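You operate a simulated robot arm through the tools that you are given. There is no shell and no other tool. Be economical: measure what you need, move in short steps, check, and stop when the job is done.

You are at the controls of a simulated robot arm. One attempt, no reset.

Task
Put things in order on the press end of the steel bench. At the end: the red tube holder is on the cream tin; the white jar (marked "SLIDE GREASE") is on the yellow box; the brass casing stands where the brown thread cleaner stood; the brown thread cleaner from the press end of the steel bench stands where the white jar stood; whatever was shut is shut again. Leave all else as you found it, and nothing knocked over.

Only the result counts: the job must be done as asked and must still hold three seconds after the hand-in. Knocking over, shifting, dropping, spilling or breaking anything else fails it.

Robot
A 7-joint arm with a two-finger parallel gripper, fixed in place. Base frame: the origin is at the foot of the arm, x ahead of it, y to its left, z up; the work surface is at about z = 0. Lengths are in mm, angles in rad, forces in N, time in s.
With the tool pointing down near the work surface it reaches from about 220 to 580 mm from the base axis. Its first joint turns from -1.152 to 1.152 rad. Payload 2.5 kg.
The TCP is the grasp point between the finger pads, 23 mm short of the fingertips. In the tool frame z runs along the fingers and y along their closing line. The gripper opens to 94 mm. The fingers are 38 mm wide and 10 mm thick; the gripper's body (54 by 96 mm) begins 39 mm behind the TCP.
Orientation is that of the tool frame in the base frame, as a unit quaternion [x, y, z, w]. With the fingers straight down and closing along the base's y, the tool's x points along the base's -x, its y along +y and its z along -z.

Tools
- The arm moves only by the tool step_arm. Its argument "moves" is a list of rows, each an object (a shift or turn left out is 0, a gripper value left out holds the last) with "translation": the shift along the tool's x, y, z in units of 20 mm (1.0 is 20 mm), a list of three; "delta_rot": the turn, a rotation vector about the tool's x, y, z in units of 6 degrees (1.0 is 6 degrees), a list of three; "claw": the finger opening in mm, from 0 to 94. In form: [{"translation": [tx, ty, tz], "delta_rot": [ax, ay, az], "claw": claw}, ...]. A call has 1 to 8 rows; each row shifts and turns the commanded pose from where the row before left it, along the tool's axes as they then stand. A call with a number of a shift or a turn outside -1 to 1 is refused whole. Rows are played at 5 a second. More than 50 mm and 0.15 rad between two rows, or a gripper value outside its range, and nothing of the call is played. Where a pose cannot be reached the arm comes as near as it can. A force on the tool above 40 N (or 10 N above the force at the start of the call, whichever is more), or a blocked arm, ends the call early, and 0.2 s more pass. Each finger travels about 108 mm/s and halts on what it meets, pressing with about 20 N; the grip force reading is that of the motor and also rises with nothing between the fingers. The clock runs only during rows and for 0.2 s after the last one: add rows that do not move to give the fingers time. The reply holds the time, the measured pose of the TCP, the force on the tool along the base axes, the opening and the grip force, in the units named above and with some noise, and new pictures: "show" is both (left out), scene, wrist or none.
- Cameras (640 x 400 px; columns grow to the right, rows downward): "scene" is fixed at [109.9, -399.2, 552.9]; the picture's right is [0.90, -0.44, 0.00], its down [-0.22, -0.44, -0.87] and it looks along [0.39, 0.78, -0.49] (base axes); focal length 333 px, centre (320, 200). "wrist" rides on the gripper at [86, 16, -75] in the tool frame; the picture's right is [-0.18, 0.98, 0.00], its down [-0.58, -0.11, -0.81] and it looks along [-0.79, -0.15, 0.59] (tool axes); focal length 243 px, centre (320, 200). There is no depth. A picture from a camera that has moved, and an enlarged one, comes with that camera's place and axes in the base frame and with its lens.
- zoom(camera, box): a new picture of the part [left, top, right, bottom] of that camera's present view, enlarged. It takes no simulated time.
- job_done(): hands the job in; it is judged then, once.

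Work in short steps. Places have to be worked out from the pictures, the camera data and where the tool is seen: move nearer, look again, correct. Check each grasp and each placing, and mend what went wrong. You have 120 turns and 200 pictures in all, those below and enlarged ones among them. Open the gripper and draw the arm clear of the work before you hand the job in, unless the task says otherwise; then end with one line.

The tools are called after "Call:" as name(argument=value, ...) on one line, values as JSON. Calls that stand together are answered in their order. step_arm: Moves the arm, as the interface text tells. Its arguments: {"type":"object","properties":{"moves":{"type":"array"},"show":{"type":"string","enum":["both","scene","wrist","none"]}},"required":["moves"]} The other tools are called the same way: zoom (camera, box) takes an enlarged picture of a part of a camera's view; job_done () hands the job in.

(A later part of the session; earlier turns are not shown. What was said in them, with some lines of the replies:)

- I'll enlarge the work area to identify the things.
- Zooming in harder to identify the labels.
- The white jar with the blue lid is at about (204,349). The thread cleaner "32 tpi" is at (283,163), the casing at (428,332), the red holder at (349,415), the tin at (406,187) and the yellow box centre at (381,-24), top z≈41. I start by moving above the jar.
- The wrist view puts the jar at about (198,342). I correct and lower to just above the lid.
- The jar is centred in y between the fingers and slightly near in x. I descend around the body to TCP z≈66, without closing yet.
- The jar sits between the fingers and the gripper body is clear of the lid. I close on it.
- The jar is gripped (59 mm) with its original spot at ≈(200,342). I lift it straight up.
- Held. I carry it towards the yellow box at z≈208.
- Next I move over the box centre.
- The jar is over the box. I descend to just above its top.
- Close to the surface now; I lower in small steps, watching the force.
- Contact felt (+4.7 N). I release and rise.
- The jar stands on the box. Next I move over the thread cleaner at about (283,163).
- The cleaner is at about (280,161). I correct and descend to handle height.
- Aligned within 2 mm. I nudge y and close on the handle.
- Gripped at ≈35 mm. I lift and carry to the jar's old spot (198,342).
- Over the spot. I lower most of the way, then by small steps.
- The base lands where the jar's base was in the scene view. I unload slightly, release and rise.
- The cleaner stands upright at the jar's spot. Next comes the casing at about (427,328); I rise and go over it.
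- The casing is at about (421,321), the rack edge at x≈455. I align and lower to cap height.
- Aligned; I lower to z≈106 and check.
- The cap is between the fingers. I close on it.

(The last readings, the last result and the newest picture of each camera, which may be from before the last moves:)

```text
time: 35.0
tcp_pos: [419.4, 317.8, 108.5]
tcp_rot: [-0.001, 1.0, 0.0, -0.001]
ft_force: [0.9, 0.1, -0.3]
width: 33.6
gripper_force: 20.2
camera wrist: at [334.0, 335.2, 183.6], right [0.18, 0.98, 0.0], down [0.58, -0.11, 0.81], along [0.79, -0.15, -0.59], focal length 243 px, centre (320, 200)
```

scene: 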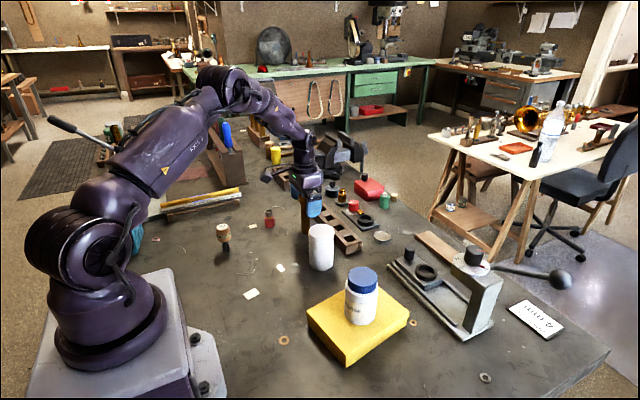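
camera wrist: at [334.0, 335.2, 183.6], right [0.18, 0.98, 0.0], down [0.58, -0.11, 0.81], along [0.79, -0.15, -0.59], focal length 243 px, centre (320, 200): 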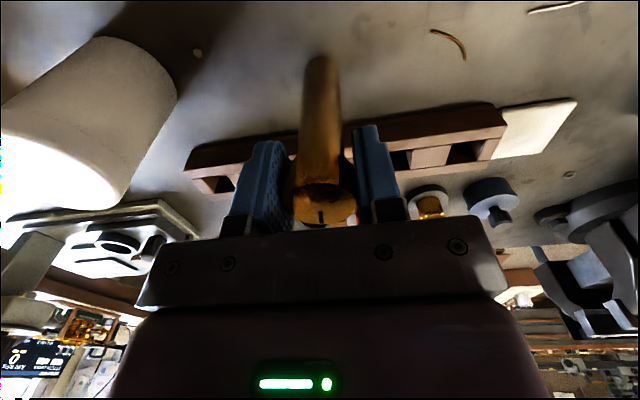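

I lift a bit and check that the whole casing comes with the cap.

Call:
step_arm(moves=[{"translation": [0, 0, -0.5]}, {"translation": [0, 0, -1]}, {"translation": [0, 0, 0]}], show="wrist")

Call:
zoom(camera="scene", box=[260, 150, 350, 250])

```text
time: 35.8
tcp_pos: [421.5, 318.9, 138.2]
tcp_rot: [0.001, 1.0, 0.0, 0.0]
ft_force: [0.3, 0.0, -2.4]
width: 33.8
gripper_force: 19.8
camera wrist: at [335.2, 334.8, 213.1], right [0.18, 0.98, 0.0], down [0.58, -0.11, 0.81], along [0.79, -0.15, -0.59], focal length 243 px, centre (320, 200)
```

wrist: 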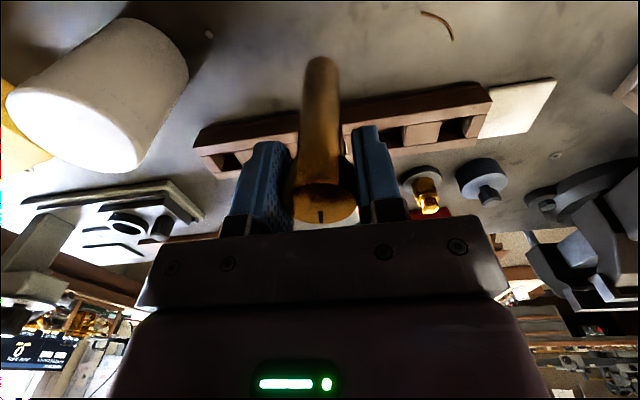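

```text
4.00 times, centred on (305, 200) of scene
camera zoom: at [110.0, -399.2, 552.9], right [0.9, -0.44, 0.0], down [-0.22, -0.44, -0.87], along [0.39, 0.78, -0.49], focal length 1332 px, centre (380, 200)
```

zoom: 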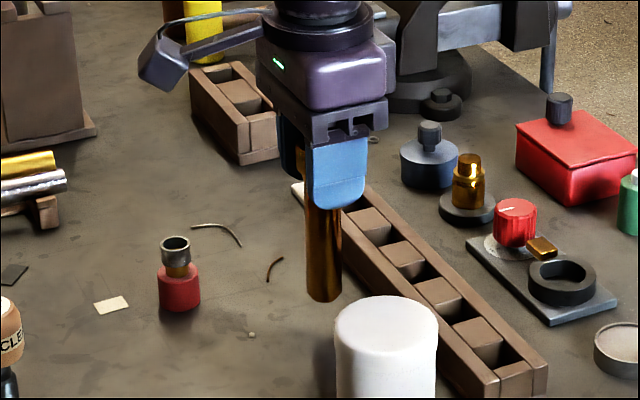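

The whole casing lifts. I carry it to the cleaner's old spot (280,161).

Call:
step_arm(moves=[{"translation": [0.88, -0.99, -0.5]}, {"translation": [0.88, -0.99, -0.5]}, {"translation": [0.88, -0.99, 0]}, {"translation": [0.88, -0.99, 0]}, {"translation": [0.88, -0.99, 0]}, {"translation": [0.88, -0.99, 0]}, {"translation": [0.88, -0.99, 0]}, {"translation": [0.88, -0.97, 0]}], show="none")

Call:
step_arm(moves=[{"translation": [0, 0, 0.5]}, {"translation": [0, 0, 0.5]}, {"translation": [0, 0, 0]}])

Call:
zoom(camera="scene", box=[220, 190, 340, 300])

```text
time: 37.6
tcp_pos: [281.5, 161.3, 157.1]
tcp_rot: [0.0, 1.0, -0.001, 0.0]
ft_force: [0.5, 0.4, -2.6]
width: 33.7
gripper_force: 20.2
```

```text
time: 38.4
tcp_pos: [280.3, 161.0, 136.0]
tcp_rot: [0.0, 1.0, 0.0, 0.0]
ft_force: [0.4, -0.3, -2.8]
width: 33.7
gripper_force: 19.0
camera wrist: at [194.8, 178.1, 212.6], right [0.18, 0.98, 0.0], down [0.58, -0.11, 0.81], along [0.79, -0.15, -0.59], focal length 243 px, centre (320, 200)
```

scene: 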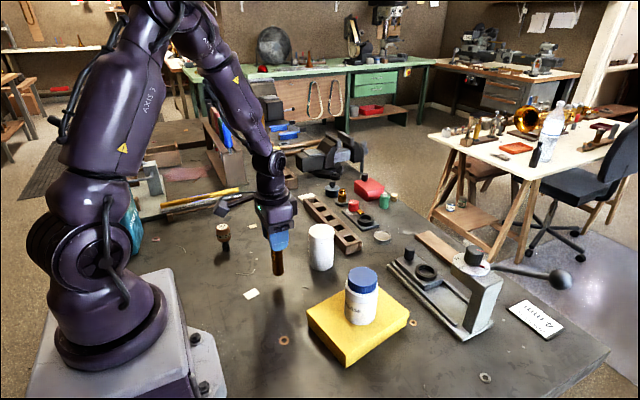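
wrist: 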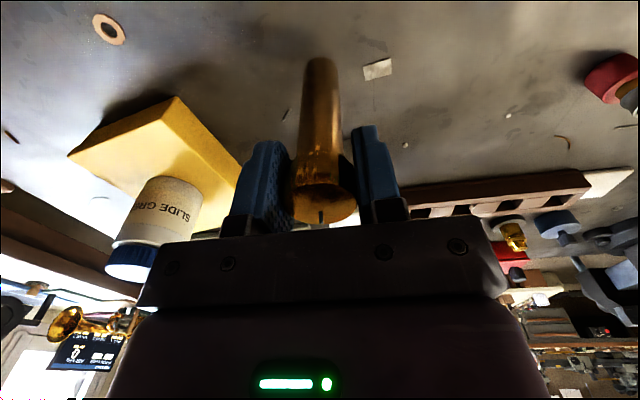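

```text
3.64 times, centred on (280, 245) of scene
camera zoom: at [110.0, -399.2, 552.9], right [0.9, -0.44, 0.0], down [-0.22, -0.44, -0.87], along [0.39, 0.78, -0.49], focal length 1210 px, centre (466, 36)
```

zoom: 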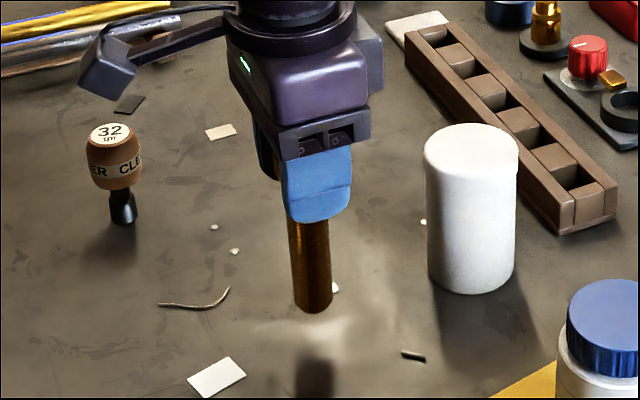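

I lower to near the bench, then in small steps.

Call:
step_arm(moves=[{"translation": [0, 0, 0.6]}, {"translation": [0, 0, 0.6]}, {"translation": [0, 0, 0.1]}, {"translation": [0, 0, 0]}], show="none")

Call:
step_arm(moves=[{"translation": [0, 0, 0.08]}, {"translation": [0, 0, 0]}], show="none")

Call:
step_arm(moves=[{"translation": [0, 0, 0.07]}, {"translation": [0, 0, 0]}], show="none")

Call:
zoom(camera="scene", box=[254, 240, 310, 290])

```text
time: 39.4
tcp_pos: [280.4, 161.1, 111.8]
tcp_rot: [0.0, 1.0, 0.0, 0.0]
ft_force: [-0.2, -0.2, -1.8]
width: 33.3
gripper_force: 20.2
```

```text
time: 40.0
tcp_pos: [280.5, 161.7, 108.8]
tcp_rot: [0.0, 1.0, 0.0, 0.0]
ft_force: [0.9, 0.7, -2.0]
width: 33.4
gripper_force: 20.2
```

```text
time: 40.6
tcp_pos: [280.3, 161.7, 108.9]
tcp_rot: [0.0, 1.0, 0.001, 0.0]
ft_force: [-1.7, 0.9, 6.6]
width: 33.3
gripper_force: 20.3
```

```text
8.00 times, centred on (282, 265) of scene
camera zoom: at [109.9, -399.2, 552.9], right [0.9, -0.44, 0.0], down [-0.22, -0.44, -0.87], along [0.39, 0.78, -0.49], focal length 2663 px, centre (624, -320)
```

zoom: 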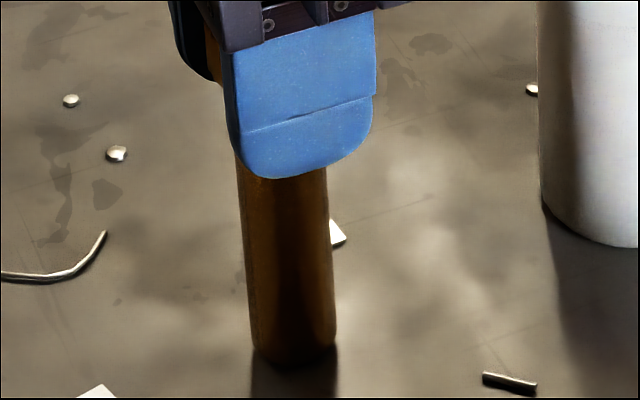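

Contact (6.6 N), and the base lies within ~2 mm of the cleaner's old base. I release and rise.

Call:
step_arm(moves=[{"claw": 50}, {"claw": 80}, {"claw": 80}, {"translation": [0, 0, -0.5]}, {"translation": [0, 0, -1]}, {"translation": [0, 0, -1]}, {"translation": [0, 0, -1]}, {"translation": [0, 0, -1]}])

Call:
zoom(camera="scene", box=[220, 190, 340, 300])

```text
time: 42.4
tcp_pos: [279.8, 160.4, 197.7]
tcp_rot: [0.0, 1.0, 0.0, 0.0]
ft_force: [0.1, 0.4, 0.7]
width: 80.3
gripper_force: 0.1
camera wrist: at [194.1, 177.5, 273.8], right [0.18, 0.98, 0.0], down [0.58, -0.11, 0.81], along [0.79, -0.15, -0.59], focal length 243 px, centre (320, 200)
```

scene: 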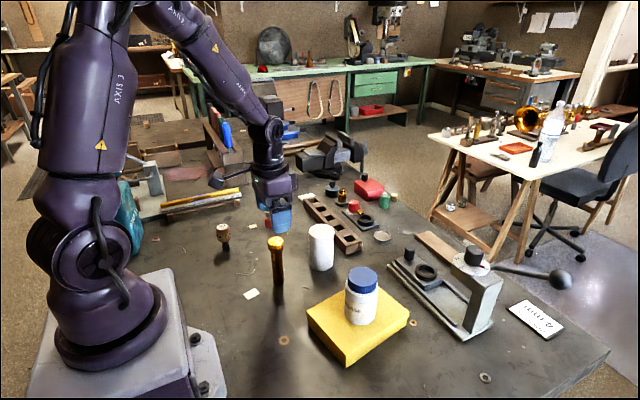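
wrist: 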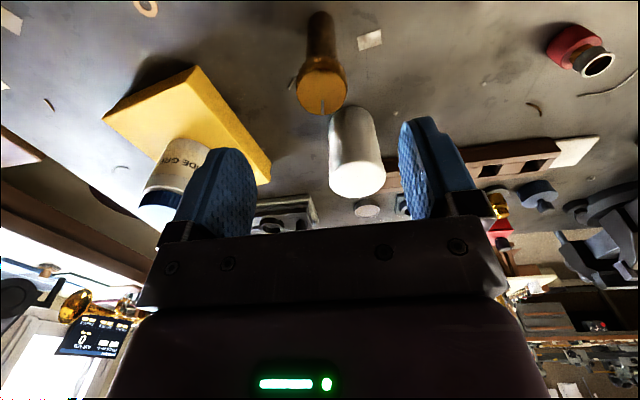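

```text
3.64 times, centred on (280, 245) of scene
camera zoom: at [110.0, -399.2, 552.9], right [0.9, -0.44, 0.0], down [-0.22, -0.44, -0.87], along [0.39, 0.78, -0.49], focal length 1210 px, centre (466, 36)
```

zoom: 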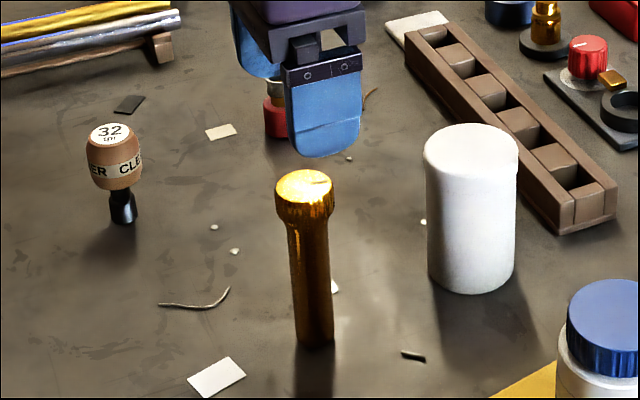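

The casing stands. Now the red holder, roughly at (341,402); I go over it.

Call:
step_arm(moves=[{"translation": [-0.25, 1, 0]}, {"translation": [-0.25, 1, 0]}, {"translation": [-0.25, 1, 0]}, {"translation": [-0.25, 1, 0]}, {"translation": [-0.25, 1, 0]}, {"translation": [-0.25, 1, 0]}, {"translation": [-0.25, 1, 0]}, {"translation": [-0.25, 1, 0]}], show="none")

Call:
step_arm(moves=[{"translation": [-0.25, 1, 1]}, {"translation": [-0.25, 1, 1]}, {"translation": [-0.25, 1, 1]}, {"translation": [-0.25, 1, 0.5]}, {"translation": [0, 0, 0]}])

```text
time: 44.2
tcp_pos: [320.6, 320.3, 200.5]
tcp_rot: [0.002, 1.0, 0.0, 0.0]
ft_force: [0.0, 0.0, -0.6]
width: 79.9
gripper_force: 0.2
```

```text
time: 45.4
tcp_pos: [341.8, 401.6, 128.6]
tcp_rot: [0.001, 1.0, 0.0, 0.0]
ft_force: [-1.1, 0.1, 0.1]
width: 79.8
gripper_force: 0.0
camera wrist: at [255.9, 417.4, 204.0], right [0.19, 0.98, 0.0], down [0.58, -0.11, 0.81], along [0.79, -0.15, -0.59], focal length 243 px, centre (320, 200)
```

scene: 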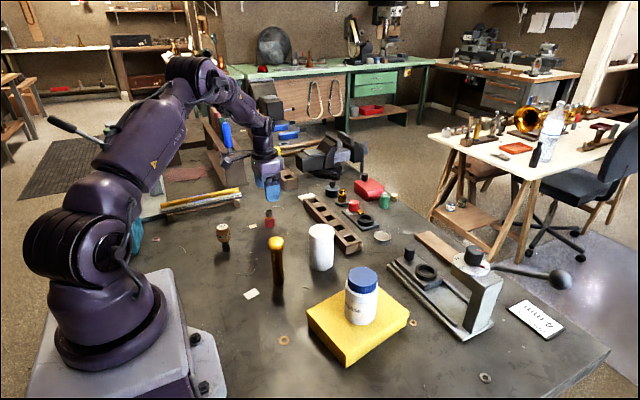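
wrist: 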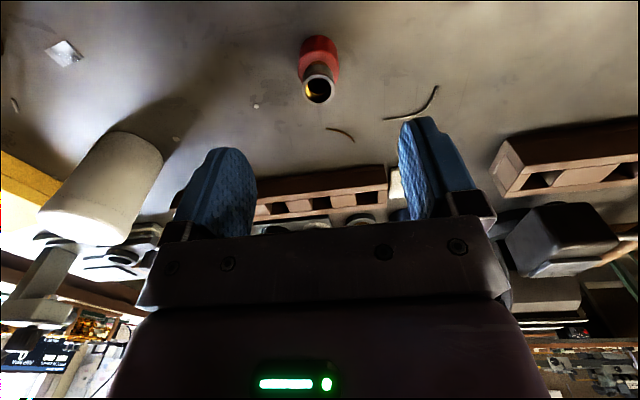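

Holder at (342,400). I narrow the fingers to 62 mm and descend to near the bench.

Call:
step_arm(moves=[{"translation": [0, -0.07, 1], "claw": 62}, {"translation": [0, 0, 1]}, {"translation": [0, 0, 1]}, {"translation": [0, 0, 1]}, {"translation": [0, 0, 0.8]}, {"translation": [0, 0, 0]}])

Call:
zoom(camera="scene", box=[220, 150, 320, 240])

```text
time: 46.8
tcp_pos: [341.1, 398.9, 32.8]
tcp_rot: [0.0, 1.0, 0.0, 0.0]
ft_force: [0.2, 0.6, -1.3]
width: 62.1
gripper_force: 0.1
camera wrist: at [254.4, 416.0, 108.1], right [0.18, 0.98, 0.0], down [0.58, -0.11, 0.81], along [0.79, -0.15, -0.59], focal length 243 px, centre (320, 200)
```

scene: 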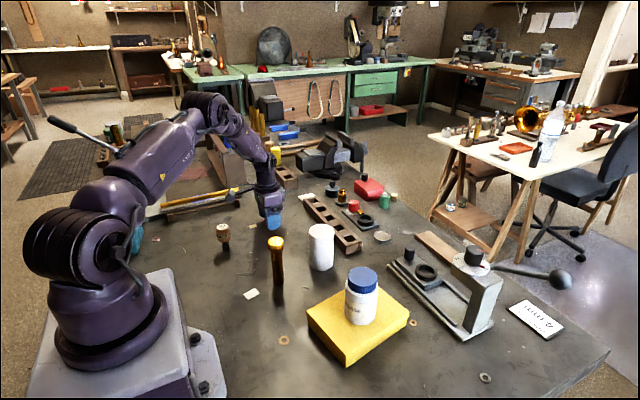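
wrist: 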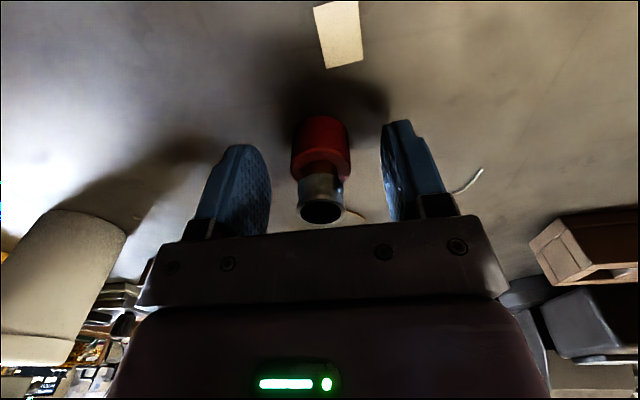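

```text
4.44 times, centred on (270, 195) of scene
camera zoom: at [109.9, -399.2, 552.9], right [0.9, -0.44, 0.0], down [-0.22, -0.44, -0.87], along [0.39, 0.78, -0.49], focal length 1480 px, centre (542, 222)
```

zoom: 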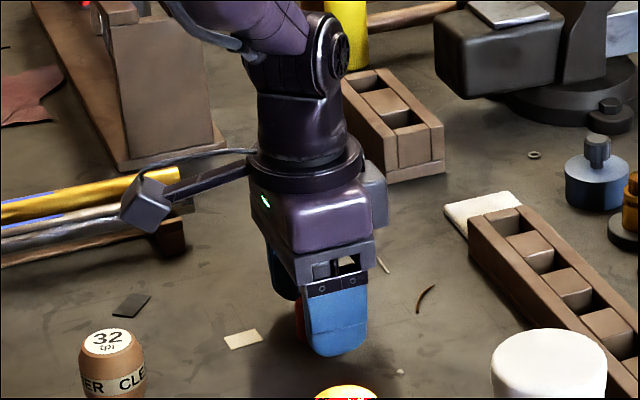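

Lower 4 mm more and close on the red base.

Call:
step_arm(moves=[{"translation": [-0.03, 0.04, 0.2]}, {"claw": 40}, {"claw": 20}, {"claw": 20}, {"claw": 20}], show="wrist")

```text
time: 48.0
tcp_pos: [339.2, 399.7, 28.0]
tcp_rot: [0.0, 1.0, 0.0, 0.001]
ft_force: [0.2, 0.0, -0.3]
width: 29.2
gripper_force: 20.0
camera wrist: at [254.8, 417.0, 104.5], right [0.18, 0.98, 0.0], down [0.58, -0.11, 0.81], along [0.79, -0.15, -0.59], focal length 243 px, centre (320, 200)
```

wrist: 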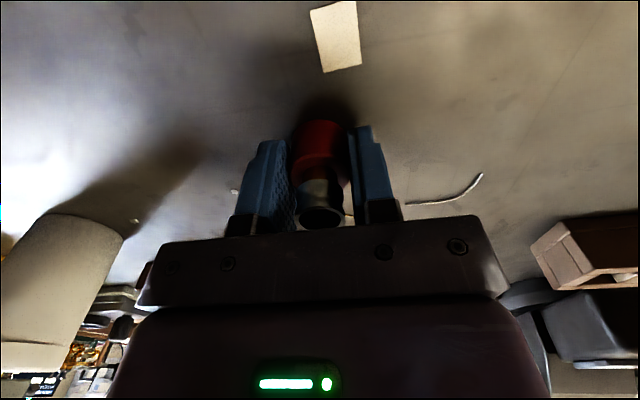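

Gripped at 29 mm. I lift to z≈190.

Call:
step_arm(moves=[{"translation": [0, 0, -0.4]}, {"translation": [0, 0, -1]}, {"translation": [0, 0, -1]}, {"translation": [0, 0, -1]}, {"translation": [0, 0, -1]}, {"translation": [0, 0, -1]}, {"translation": [0, 0, -1]}, {"translation": [0, 0, -1]}], show="none")

Call:
step_arm(moves=[{"translation": [0, -1, -1]}, {"translation": [0, -1, 0]}, {"translation": [0, -1, 0]}, {"translation": [0, -1, 0]}, {"translation": [0, -1, 0]}, {"translation": [0, -1, 0]}, {"translation": [0, -1, 0]}, {"translation": [0, -1, 0]}])

```text
time: 49.8
tcp_pos: [341.3, 400.2, 178.3]
tcp_rot: [0.0, 1.0, 0.0, 0.0]
ft_force: [0.7, 0.2, -0.3]
width: 29.3
gripper_force: 19.8
```

```text
time: 51.6
tcp_pos: [341.0, 239.9, 196.2]
tcp_rot: [0.0, 1.0, 0.001, 0.001]
ft_force: [0.3, -0.1, -1.2]
width: 29.1
gripper_force: 20.3
camera wrist: at [254.7, 256.7, 272.0], right [0.18, 0.98, 0.0], down [0.58, -0.11, 0.81], along [0.79, -0.15, -0.59], focal length 243 px, centre (320, 200)
```

scene: 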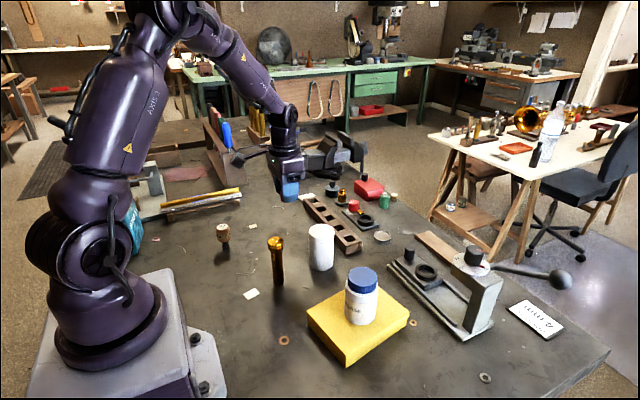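
wrist: 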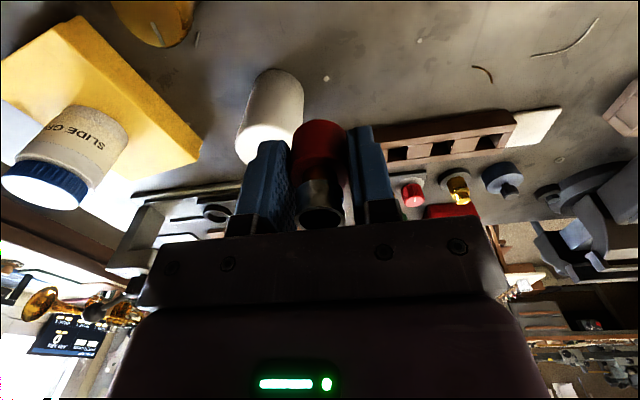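

The tin (by several views) is at about (397,182), top z≈98. I go over it.

Call:
step_arm(moves=[{"translation": [-0.95, -0.95, 0]}, {"translation": [-0.95, -0.95, 0]}, {"translation": [-0.9, -1, 0]}, {"translation": [0, 0, 0.8]}, {"translation": [0, 0, 0.7]}, {"translation": [0, 0, 0]}])

Call:
zoom(camera="scene", box=[270, 170, 380, 280])

```text
time: 53.0
tcp_pos: [396.9, 180.9, 165.4]
tcp_rot: [0.0, 1.0, 0.0, -0.001]
ft_force: [0.2, 0.2, -0.7]
width: 29.2
gripper_force: 19.8
camera wrist: at [311.2, 197.8, 241.9], right [0.18, 0.98, 0.0], down [0.58, -0.11, 0.81], along [0.79, -0.15, -0.59], focal length 243 px, centre (320, 200)
```

scene: 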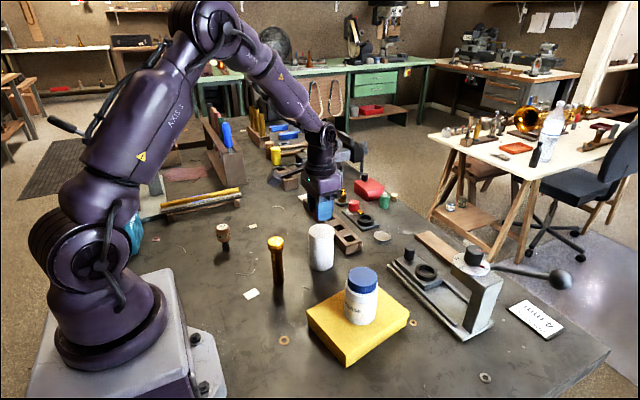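
wrist: 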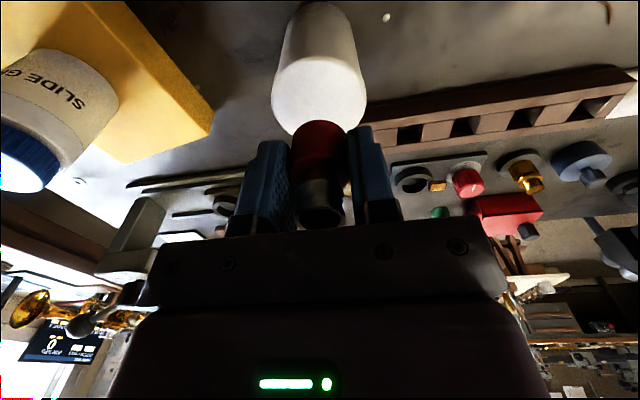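

```text
3.64 times, centred on (325, 225) of scene
camera zoom: at [110.0, -399.2, 552.9], right [0.9, -0.44, 0.0], down [-0.22, -0.44, -0.87], along [0.39, 0.78, -0.49], focal length 1210 px, centre (302, 109)
```

zoom: 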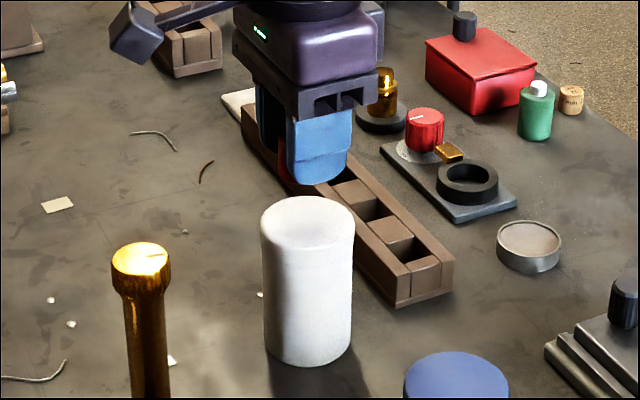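

The tin centre is at (395,181), so the holder is nearly above it. I shift 2 mm and lower slowly.

Call:
step_arm(moves=[{"translation": [0.1, 0, 0.6]}, {"translation": [0, 0, 0.7]}, {"translation": [0, 0, 0]}])

Call:
zoom(camera="scene", box=[270, 170, 380, 280])

```text
time: 53.8
tcp_pos: [394.3, 183.4, 140.4]
tcp_rot: [0.0, 1.0, 0.0, 0.001]
ft_force: [-0.1, 0.4, -1.5]
width: 29.1
gripper_force: 20.3
camera wrist: at [308.7, 199.5, 216.0], right [0.19, 0.98, 0.0], down [0.58, -0.11, 0.81], along [0.79, -0.15, -0.59], focal length 243 px, centre (320, 200)
```

scene: 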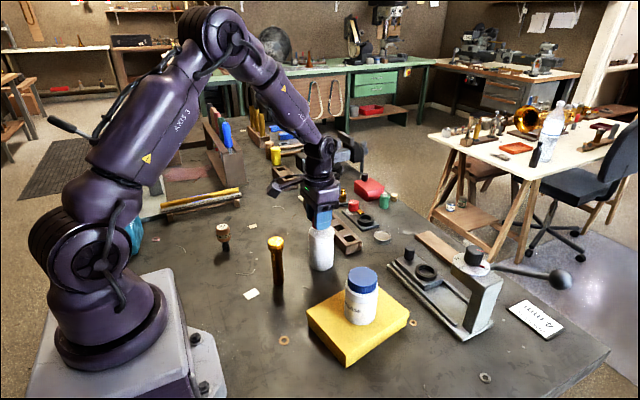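
wrist: 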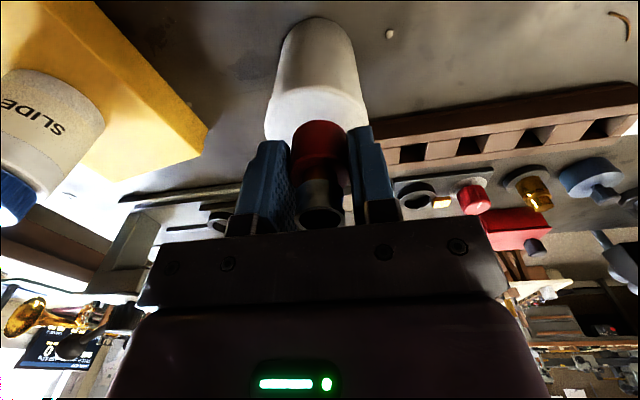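

```text
3.64 times, centred on (325, 225) of scene
camera zoom: at [110.0, -399.2, 552.9], right [0.9, -0.44, 0.0], down [-0.22, -0.44, -0.87], along [0.39, 0.78, -0.49], focal length 1210 px, centre (302, 109)
```

zoom: 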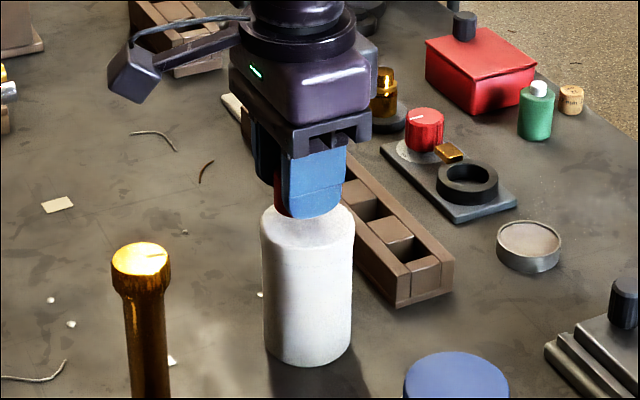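

Aligned. I lower in small steps until contact.

Call:
step_arm(moves=[{"translation": [0, 0, 0.25]}, {"translation": [0, 0, 0.1]}, {"translation": [0, 0, 0]}], show="none")

Call:
step_arm(moves=[{"translation": [0, 0, 0.1]}, {"translation": [0, 0, 0]}], show="none")

Call:
zoom(camera="scene", box=[290, 180, 360, 250])

```text
time: 54.6
tcp_pos: [394.9, 183.0, 132.7]
tcp_rot: [-0.001, 1.0, -0.001, 0.0]
ft_force: [-0.2, 0.4, -0.8]
width: 29.2
gripper_force: 20.4
```

```text
time: 55.2
tcp_pos: [394.5, 183.3, 130.6]
tcp_rot: [0.001, 1.0, -0.001, 0.0]
ft_force: [-0.2, 0.1, -2.0]
width: 29.1
gripper_force: 19.6
```

```text
5.71 times, centred on (325, 215) of scene
camera zoom: at [110.0, -399.2, 552.9], right [0.9, -0.44, 0.0], down [-0.22, -0.44, -0.87], along [0.39, 0.78, -0.49], focal length 1902 px, centre (291, 114)
```

zoom: 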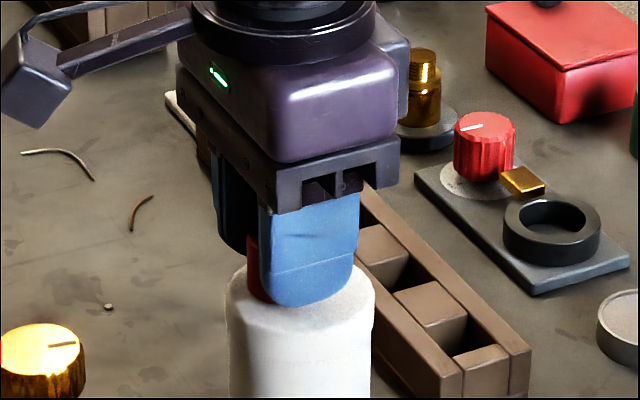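

The scene view shows the holder ~7 mm left of the tin's centre, so I shift x +5, y −3 before touching down.

Call:
step_arm(moves=[{"translation": [-0.12, -0.08, 0]}, {"translation": [-0.13, -0.1, 0]}, {"translation": [0, 0, 0]}], show="wrist")

Call:
zoom(camera="scene", box=[290, 180, 360, 250])

```text
time: 56.0
tcp_pos: [398.6, 179.2, 131.6]
tcp_rot: [0.0, 1.0, 0.0, 0.001]
ft_force: [0.0, 0.4, -1.3]
width: 29.4
gripper_force: 19.7
camera wrist: at [313.5, 195.4, 206.8], right [0.18, 0.98, 0.0], down [0.58, -0.11, 0.81], along [0.79, -0.15, -0.59], focal length 243 px, centre (320, 200)
```

wrist: 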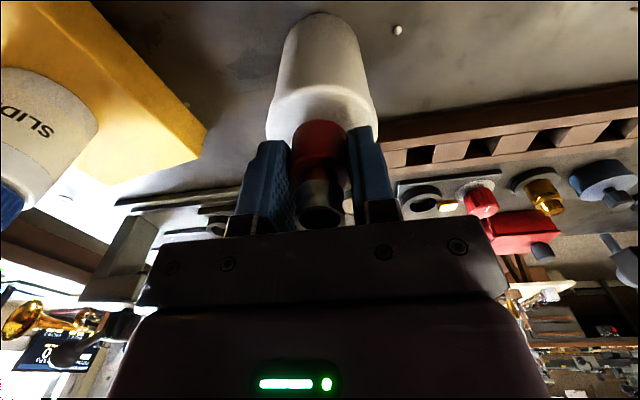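

```text
5.71 times, centred on (325, 215) of scene
camera zoom: at [110.0, -399.2, 552.9], right [0.9, -0.44, 0.0], down [-0.22, -0.44, -0.87], along [0.39, 0.78, -0.49], focal length 1902 px, centre (291, 114)
```

zoom: 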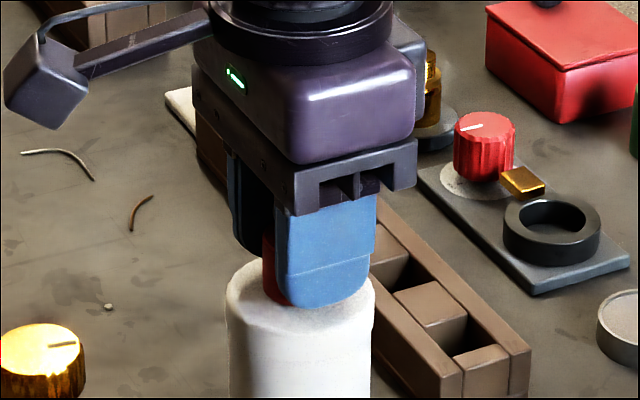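

Centred now. I lower to contact.

Call:
step_arm(moves=[{"translation": [-0.05, 0, 0.1]}, {"translation": [0, 0, 0]}], show="none")

Call:
step_arm(moves=[{"translation": [0, 0, 0.08]}, {"translation": [0, 0, 0]}], show="none")

```text
time: 56.6
tcp_pos: [399.8, 178.2, 129.4]
tcp_rot: [0.0, 1.0, 0.0, 0.001]
ft_force: [-0.2, 0.1, -1.1]
width: 29.0
gripper_force: 19.8
```

```text
time: 57.2
tcp_pos: [400.6, 178.7, 129.5]
tcp_rot: [0.0, 1.0, 0.0, 0.002]
ft_force: [-3.0, -0.8, 10.5]
width: 29.4
gripper_force: 20.4
```

Contact (10 N). I unload a touch, open and rise.

Call:
step_arm(moves=[{"translation": [0, 0, -0.03]}, {"claw": 40}, {"claw": 60}, {"claw": 60}, {"translation": [0, 0, -1]}, {"translation": [0, 0, -1]}, {"translation": [0, 0, -1]}, {"translation": [0, 0, -1]}])

Call:
zoom(camera="scene", box=[210, 180, 430, 330])

```text
time: 59.0
tcp_pos: [400.9, 177.9, 210.4]
tcp_rot: [0.0, 1.0, 0.0, 0.0]
ft_force: [0.1, 0.4, -1.0]
width: 59.9
gripper_force: 0.1
camera wrist: at [315.1, 194.8, 286.0], right [0.18, 0.98, 0.0], down [0.58, -0.11, 0.81], along [0.79, -0.15, -0.59], focal length 243 px, centre (320, 200)
```

scene: 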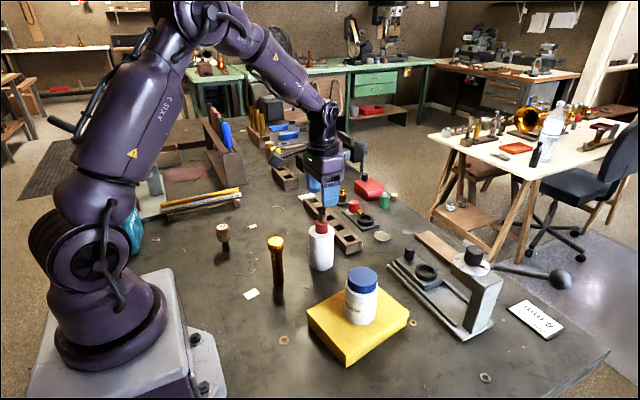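
wrist: 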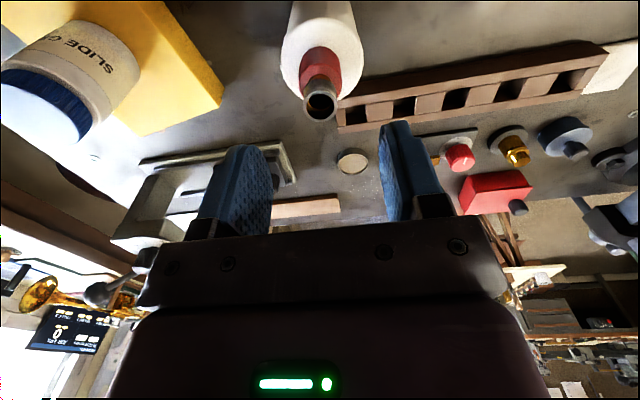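

```text
2.67 times, centred on (320, 255) of scene
camera zoom: at [110.0, -399.2, 552.9], right [0.9, -0.44, 0.0], down [-0.22, -0.44, -0.87], along [0.39, 0.78, -0.49], focal length 888 px, centre (320, 53)
```

zoom: 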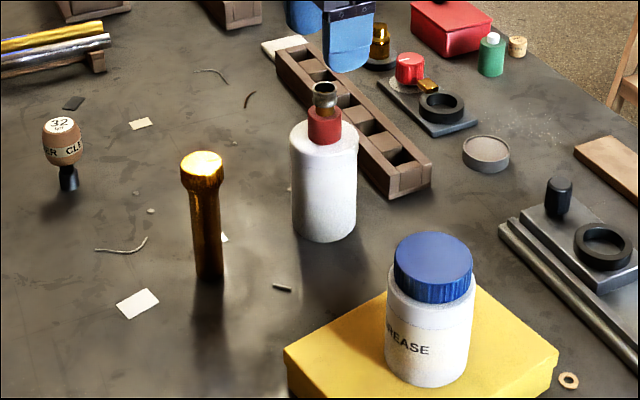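

All placed. I check the shallow grey dish to be sure the lidded white cylinder is the "cream tin".

Call:
zoom(camera="wrist", box=[270, 0, 430, 190])

Call:
zoom(camera="scene", box=[300, 200, 400, 280])

```text
2.11 times, centred on (350, 95) of wrist
camera zoom: at [315.1, 194.8, 286.0], right [0.18, 0.98, 0.0], down [0.58, -0.11, 0.81], along [0.79, -0.15, -0.59], focal length 511 px, centre (257, 421)
```

zoom: 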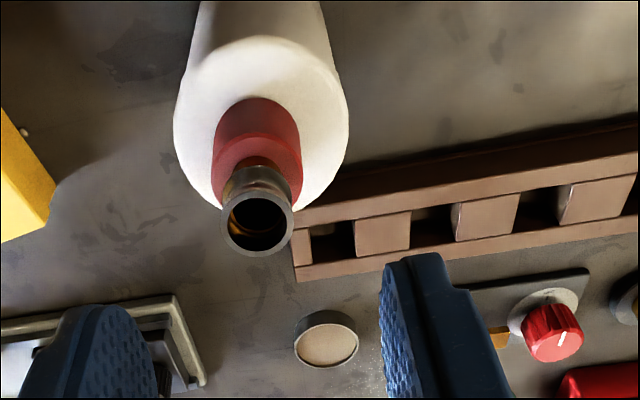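

```text
5.00 times, centred on (350, 240) of scene
camera zoom: at [110.0, -399.2, 552.9], right [0.9, -0.44, 0.0], down [-0.22, -0.44, -0.87], along [0.39, 0.78, -0.49], focal length 1664 px, centre (170, 0)
```

zoom: 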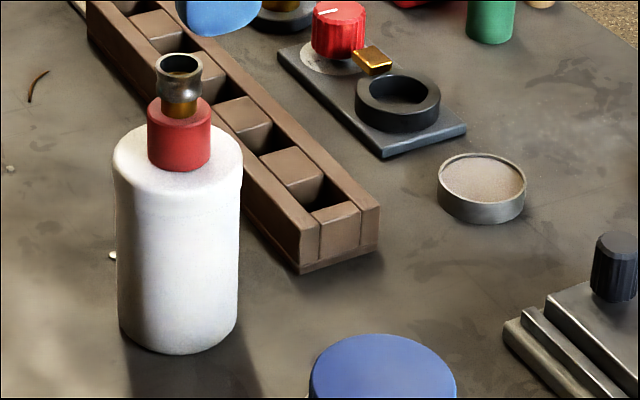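

Holder is centred and stable on the lidded cream tin. I draw the arm up and clear and take a final look.

Call:
step_arm(moves=[{"translation": [0, 0, -1]}, {"translation": [0, 0, -1]}, {"translation": [0, 0, -1]}, {"translation": [0.5, 1, -1]}, {"translation": [0.5, 1, 0]}, {"translation": [0.5, 1, 0]}, {"translation": [0.5, 1, 0]}, {"translation": [0, 0, 0]}], show="scene")

```text
time: 60.8
tcp_pos: [359.6, 257.2, 288.2]
tcp_rot: [0.0, 1.0, 0.0, 0.0]
ft_force: [0.3, -0.3, -0.2]
width: 60.3
gripper_force: 0.0
```

scene: 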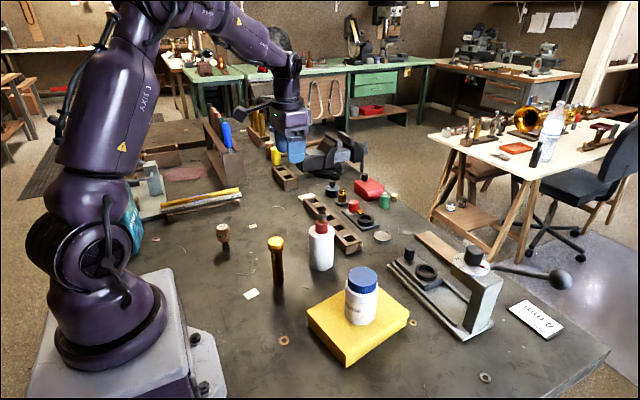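

Everything is in place and the arm is clear, so I hand in.

Call:
job_done()

```text
The job is handed in.
```

I handed the job in with all four items where you asked: the red tube holder on the cream tin, the "SLIDE GREASE" jar on the yellow box, the brass casing on the thread cleaner's old spot, and the thread cleaner on the jar's old spot. I took the lidded white cylinder to be the cream tin; nothing was opened, and I saw nothing knocked over or shifted.
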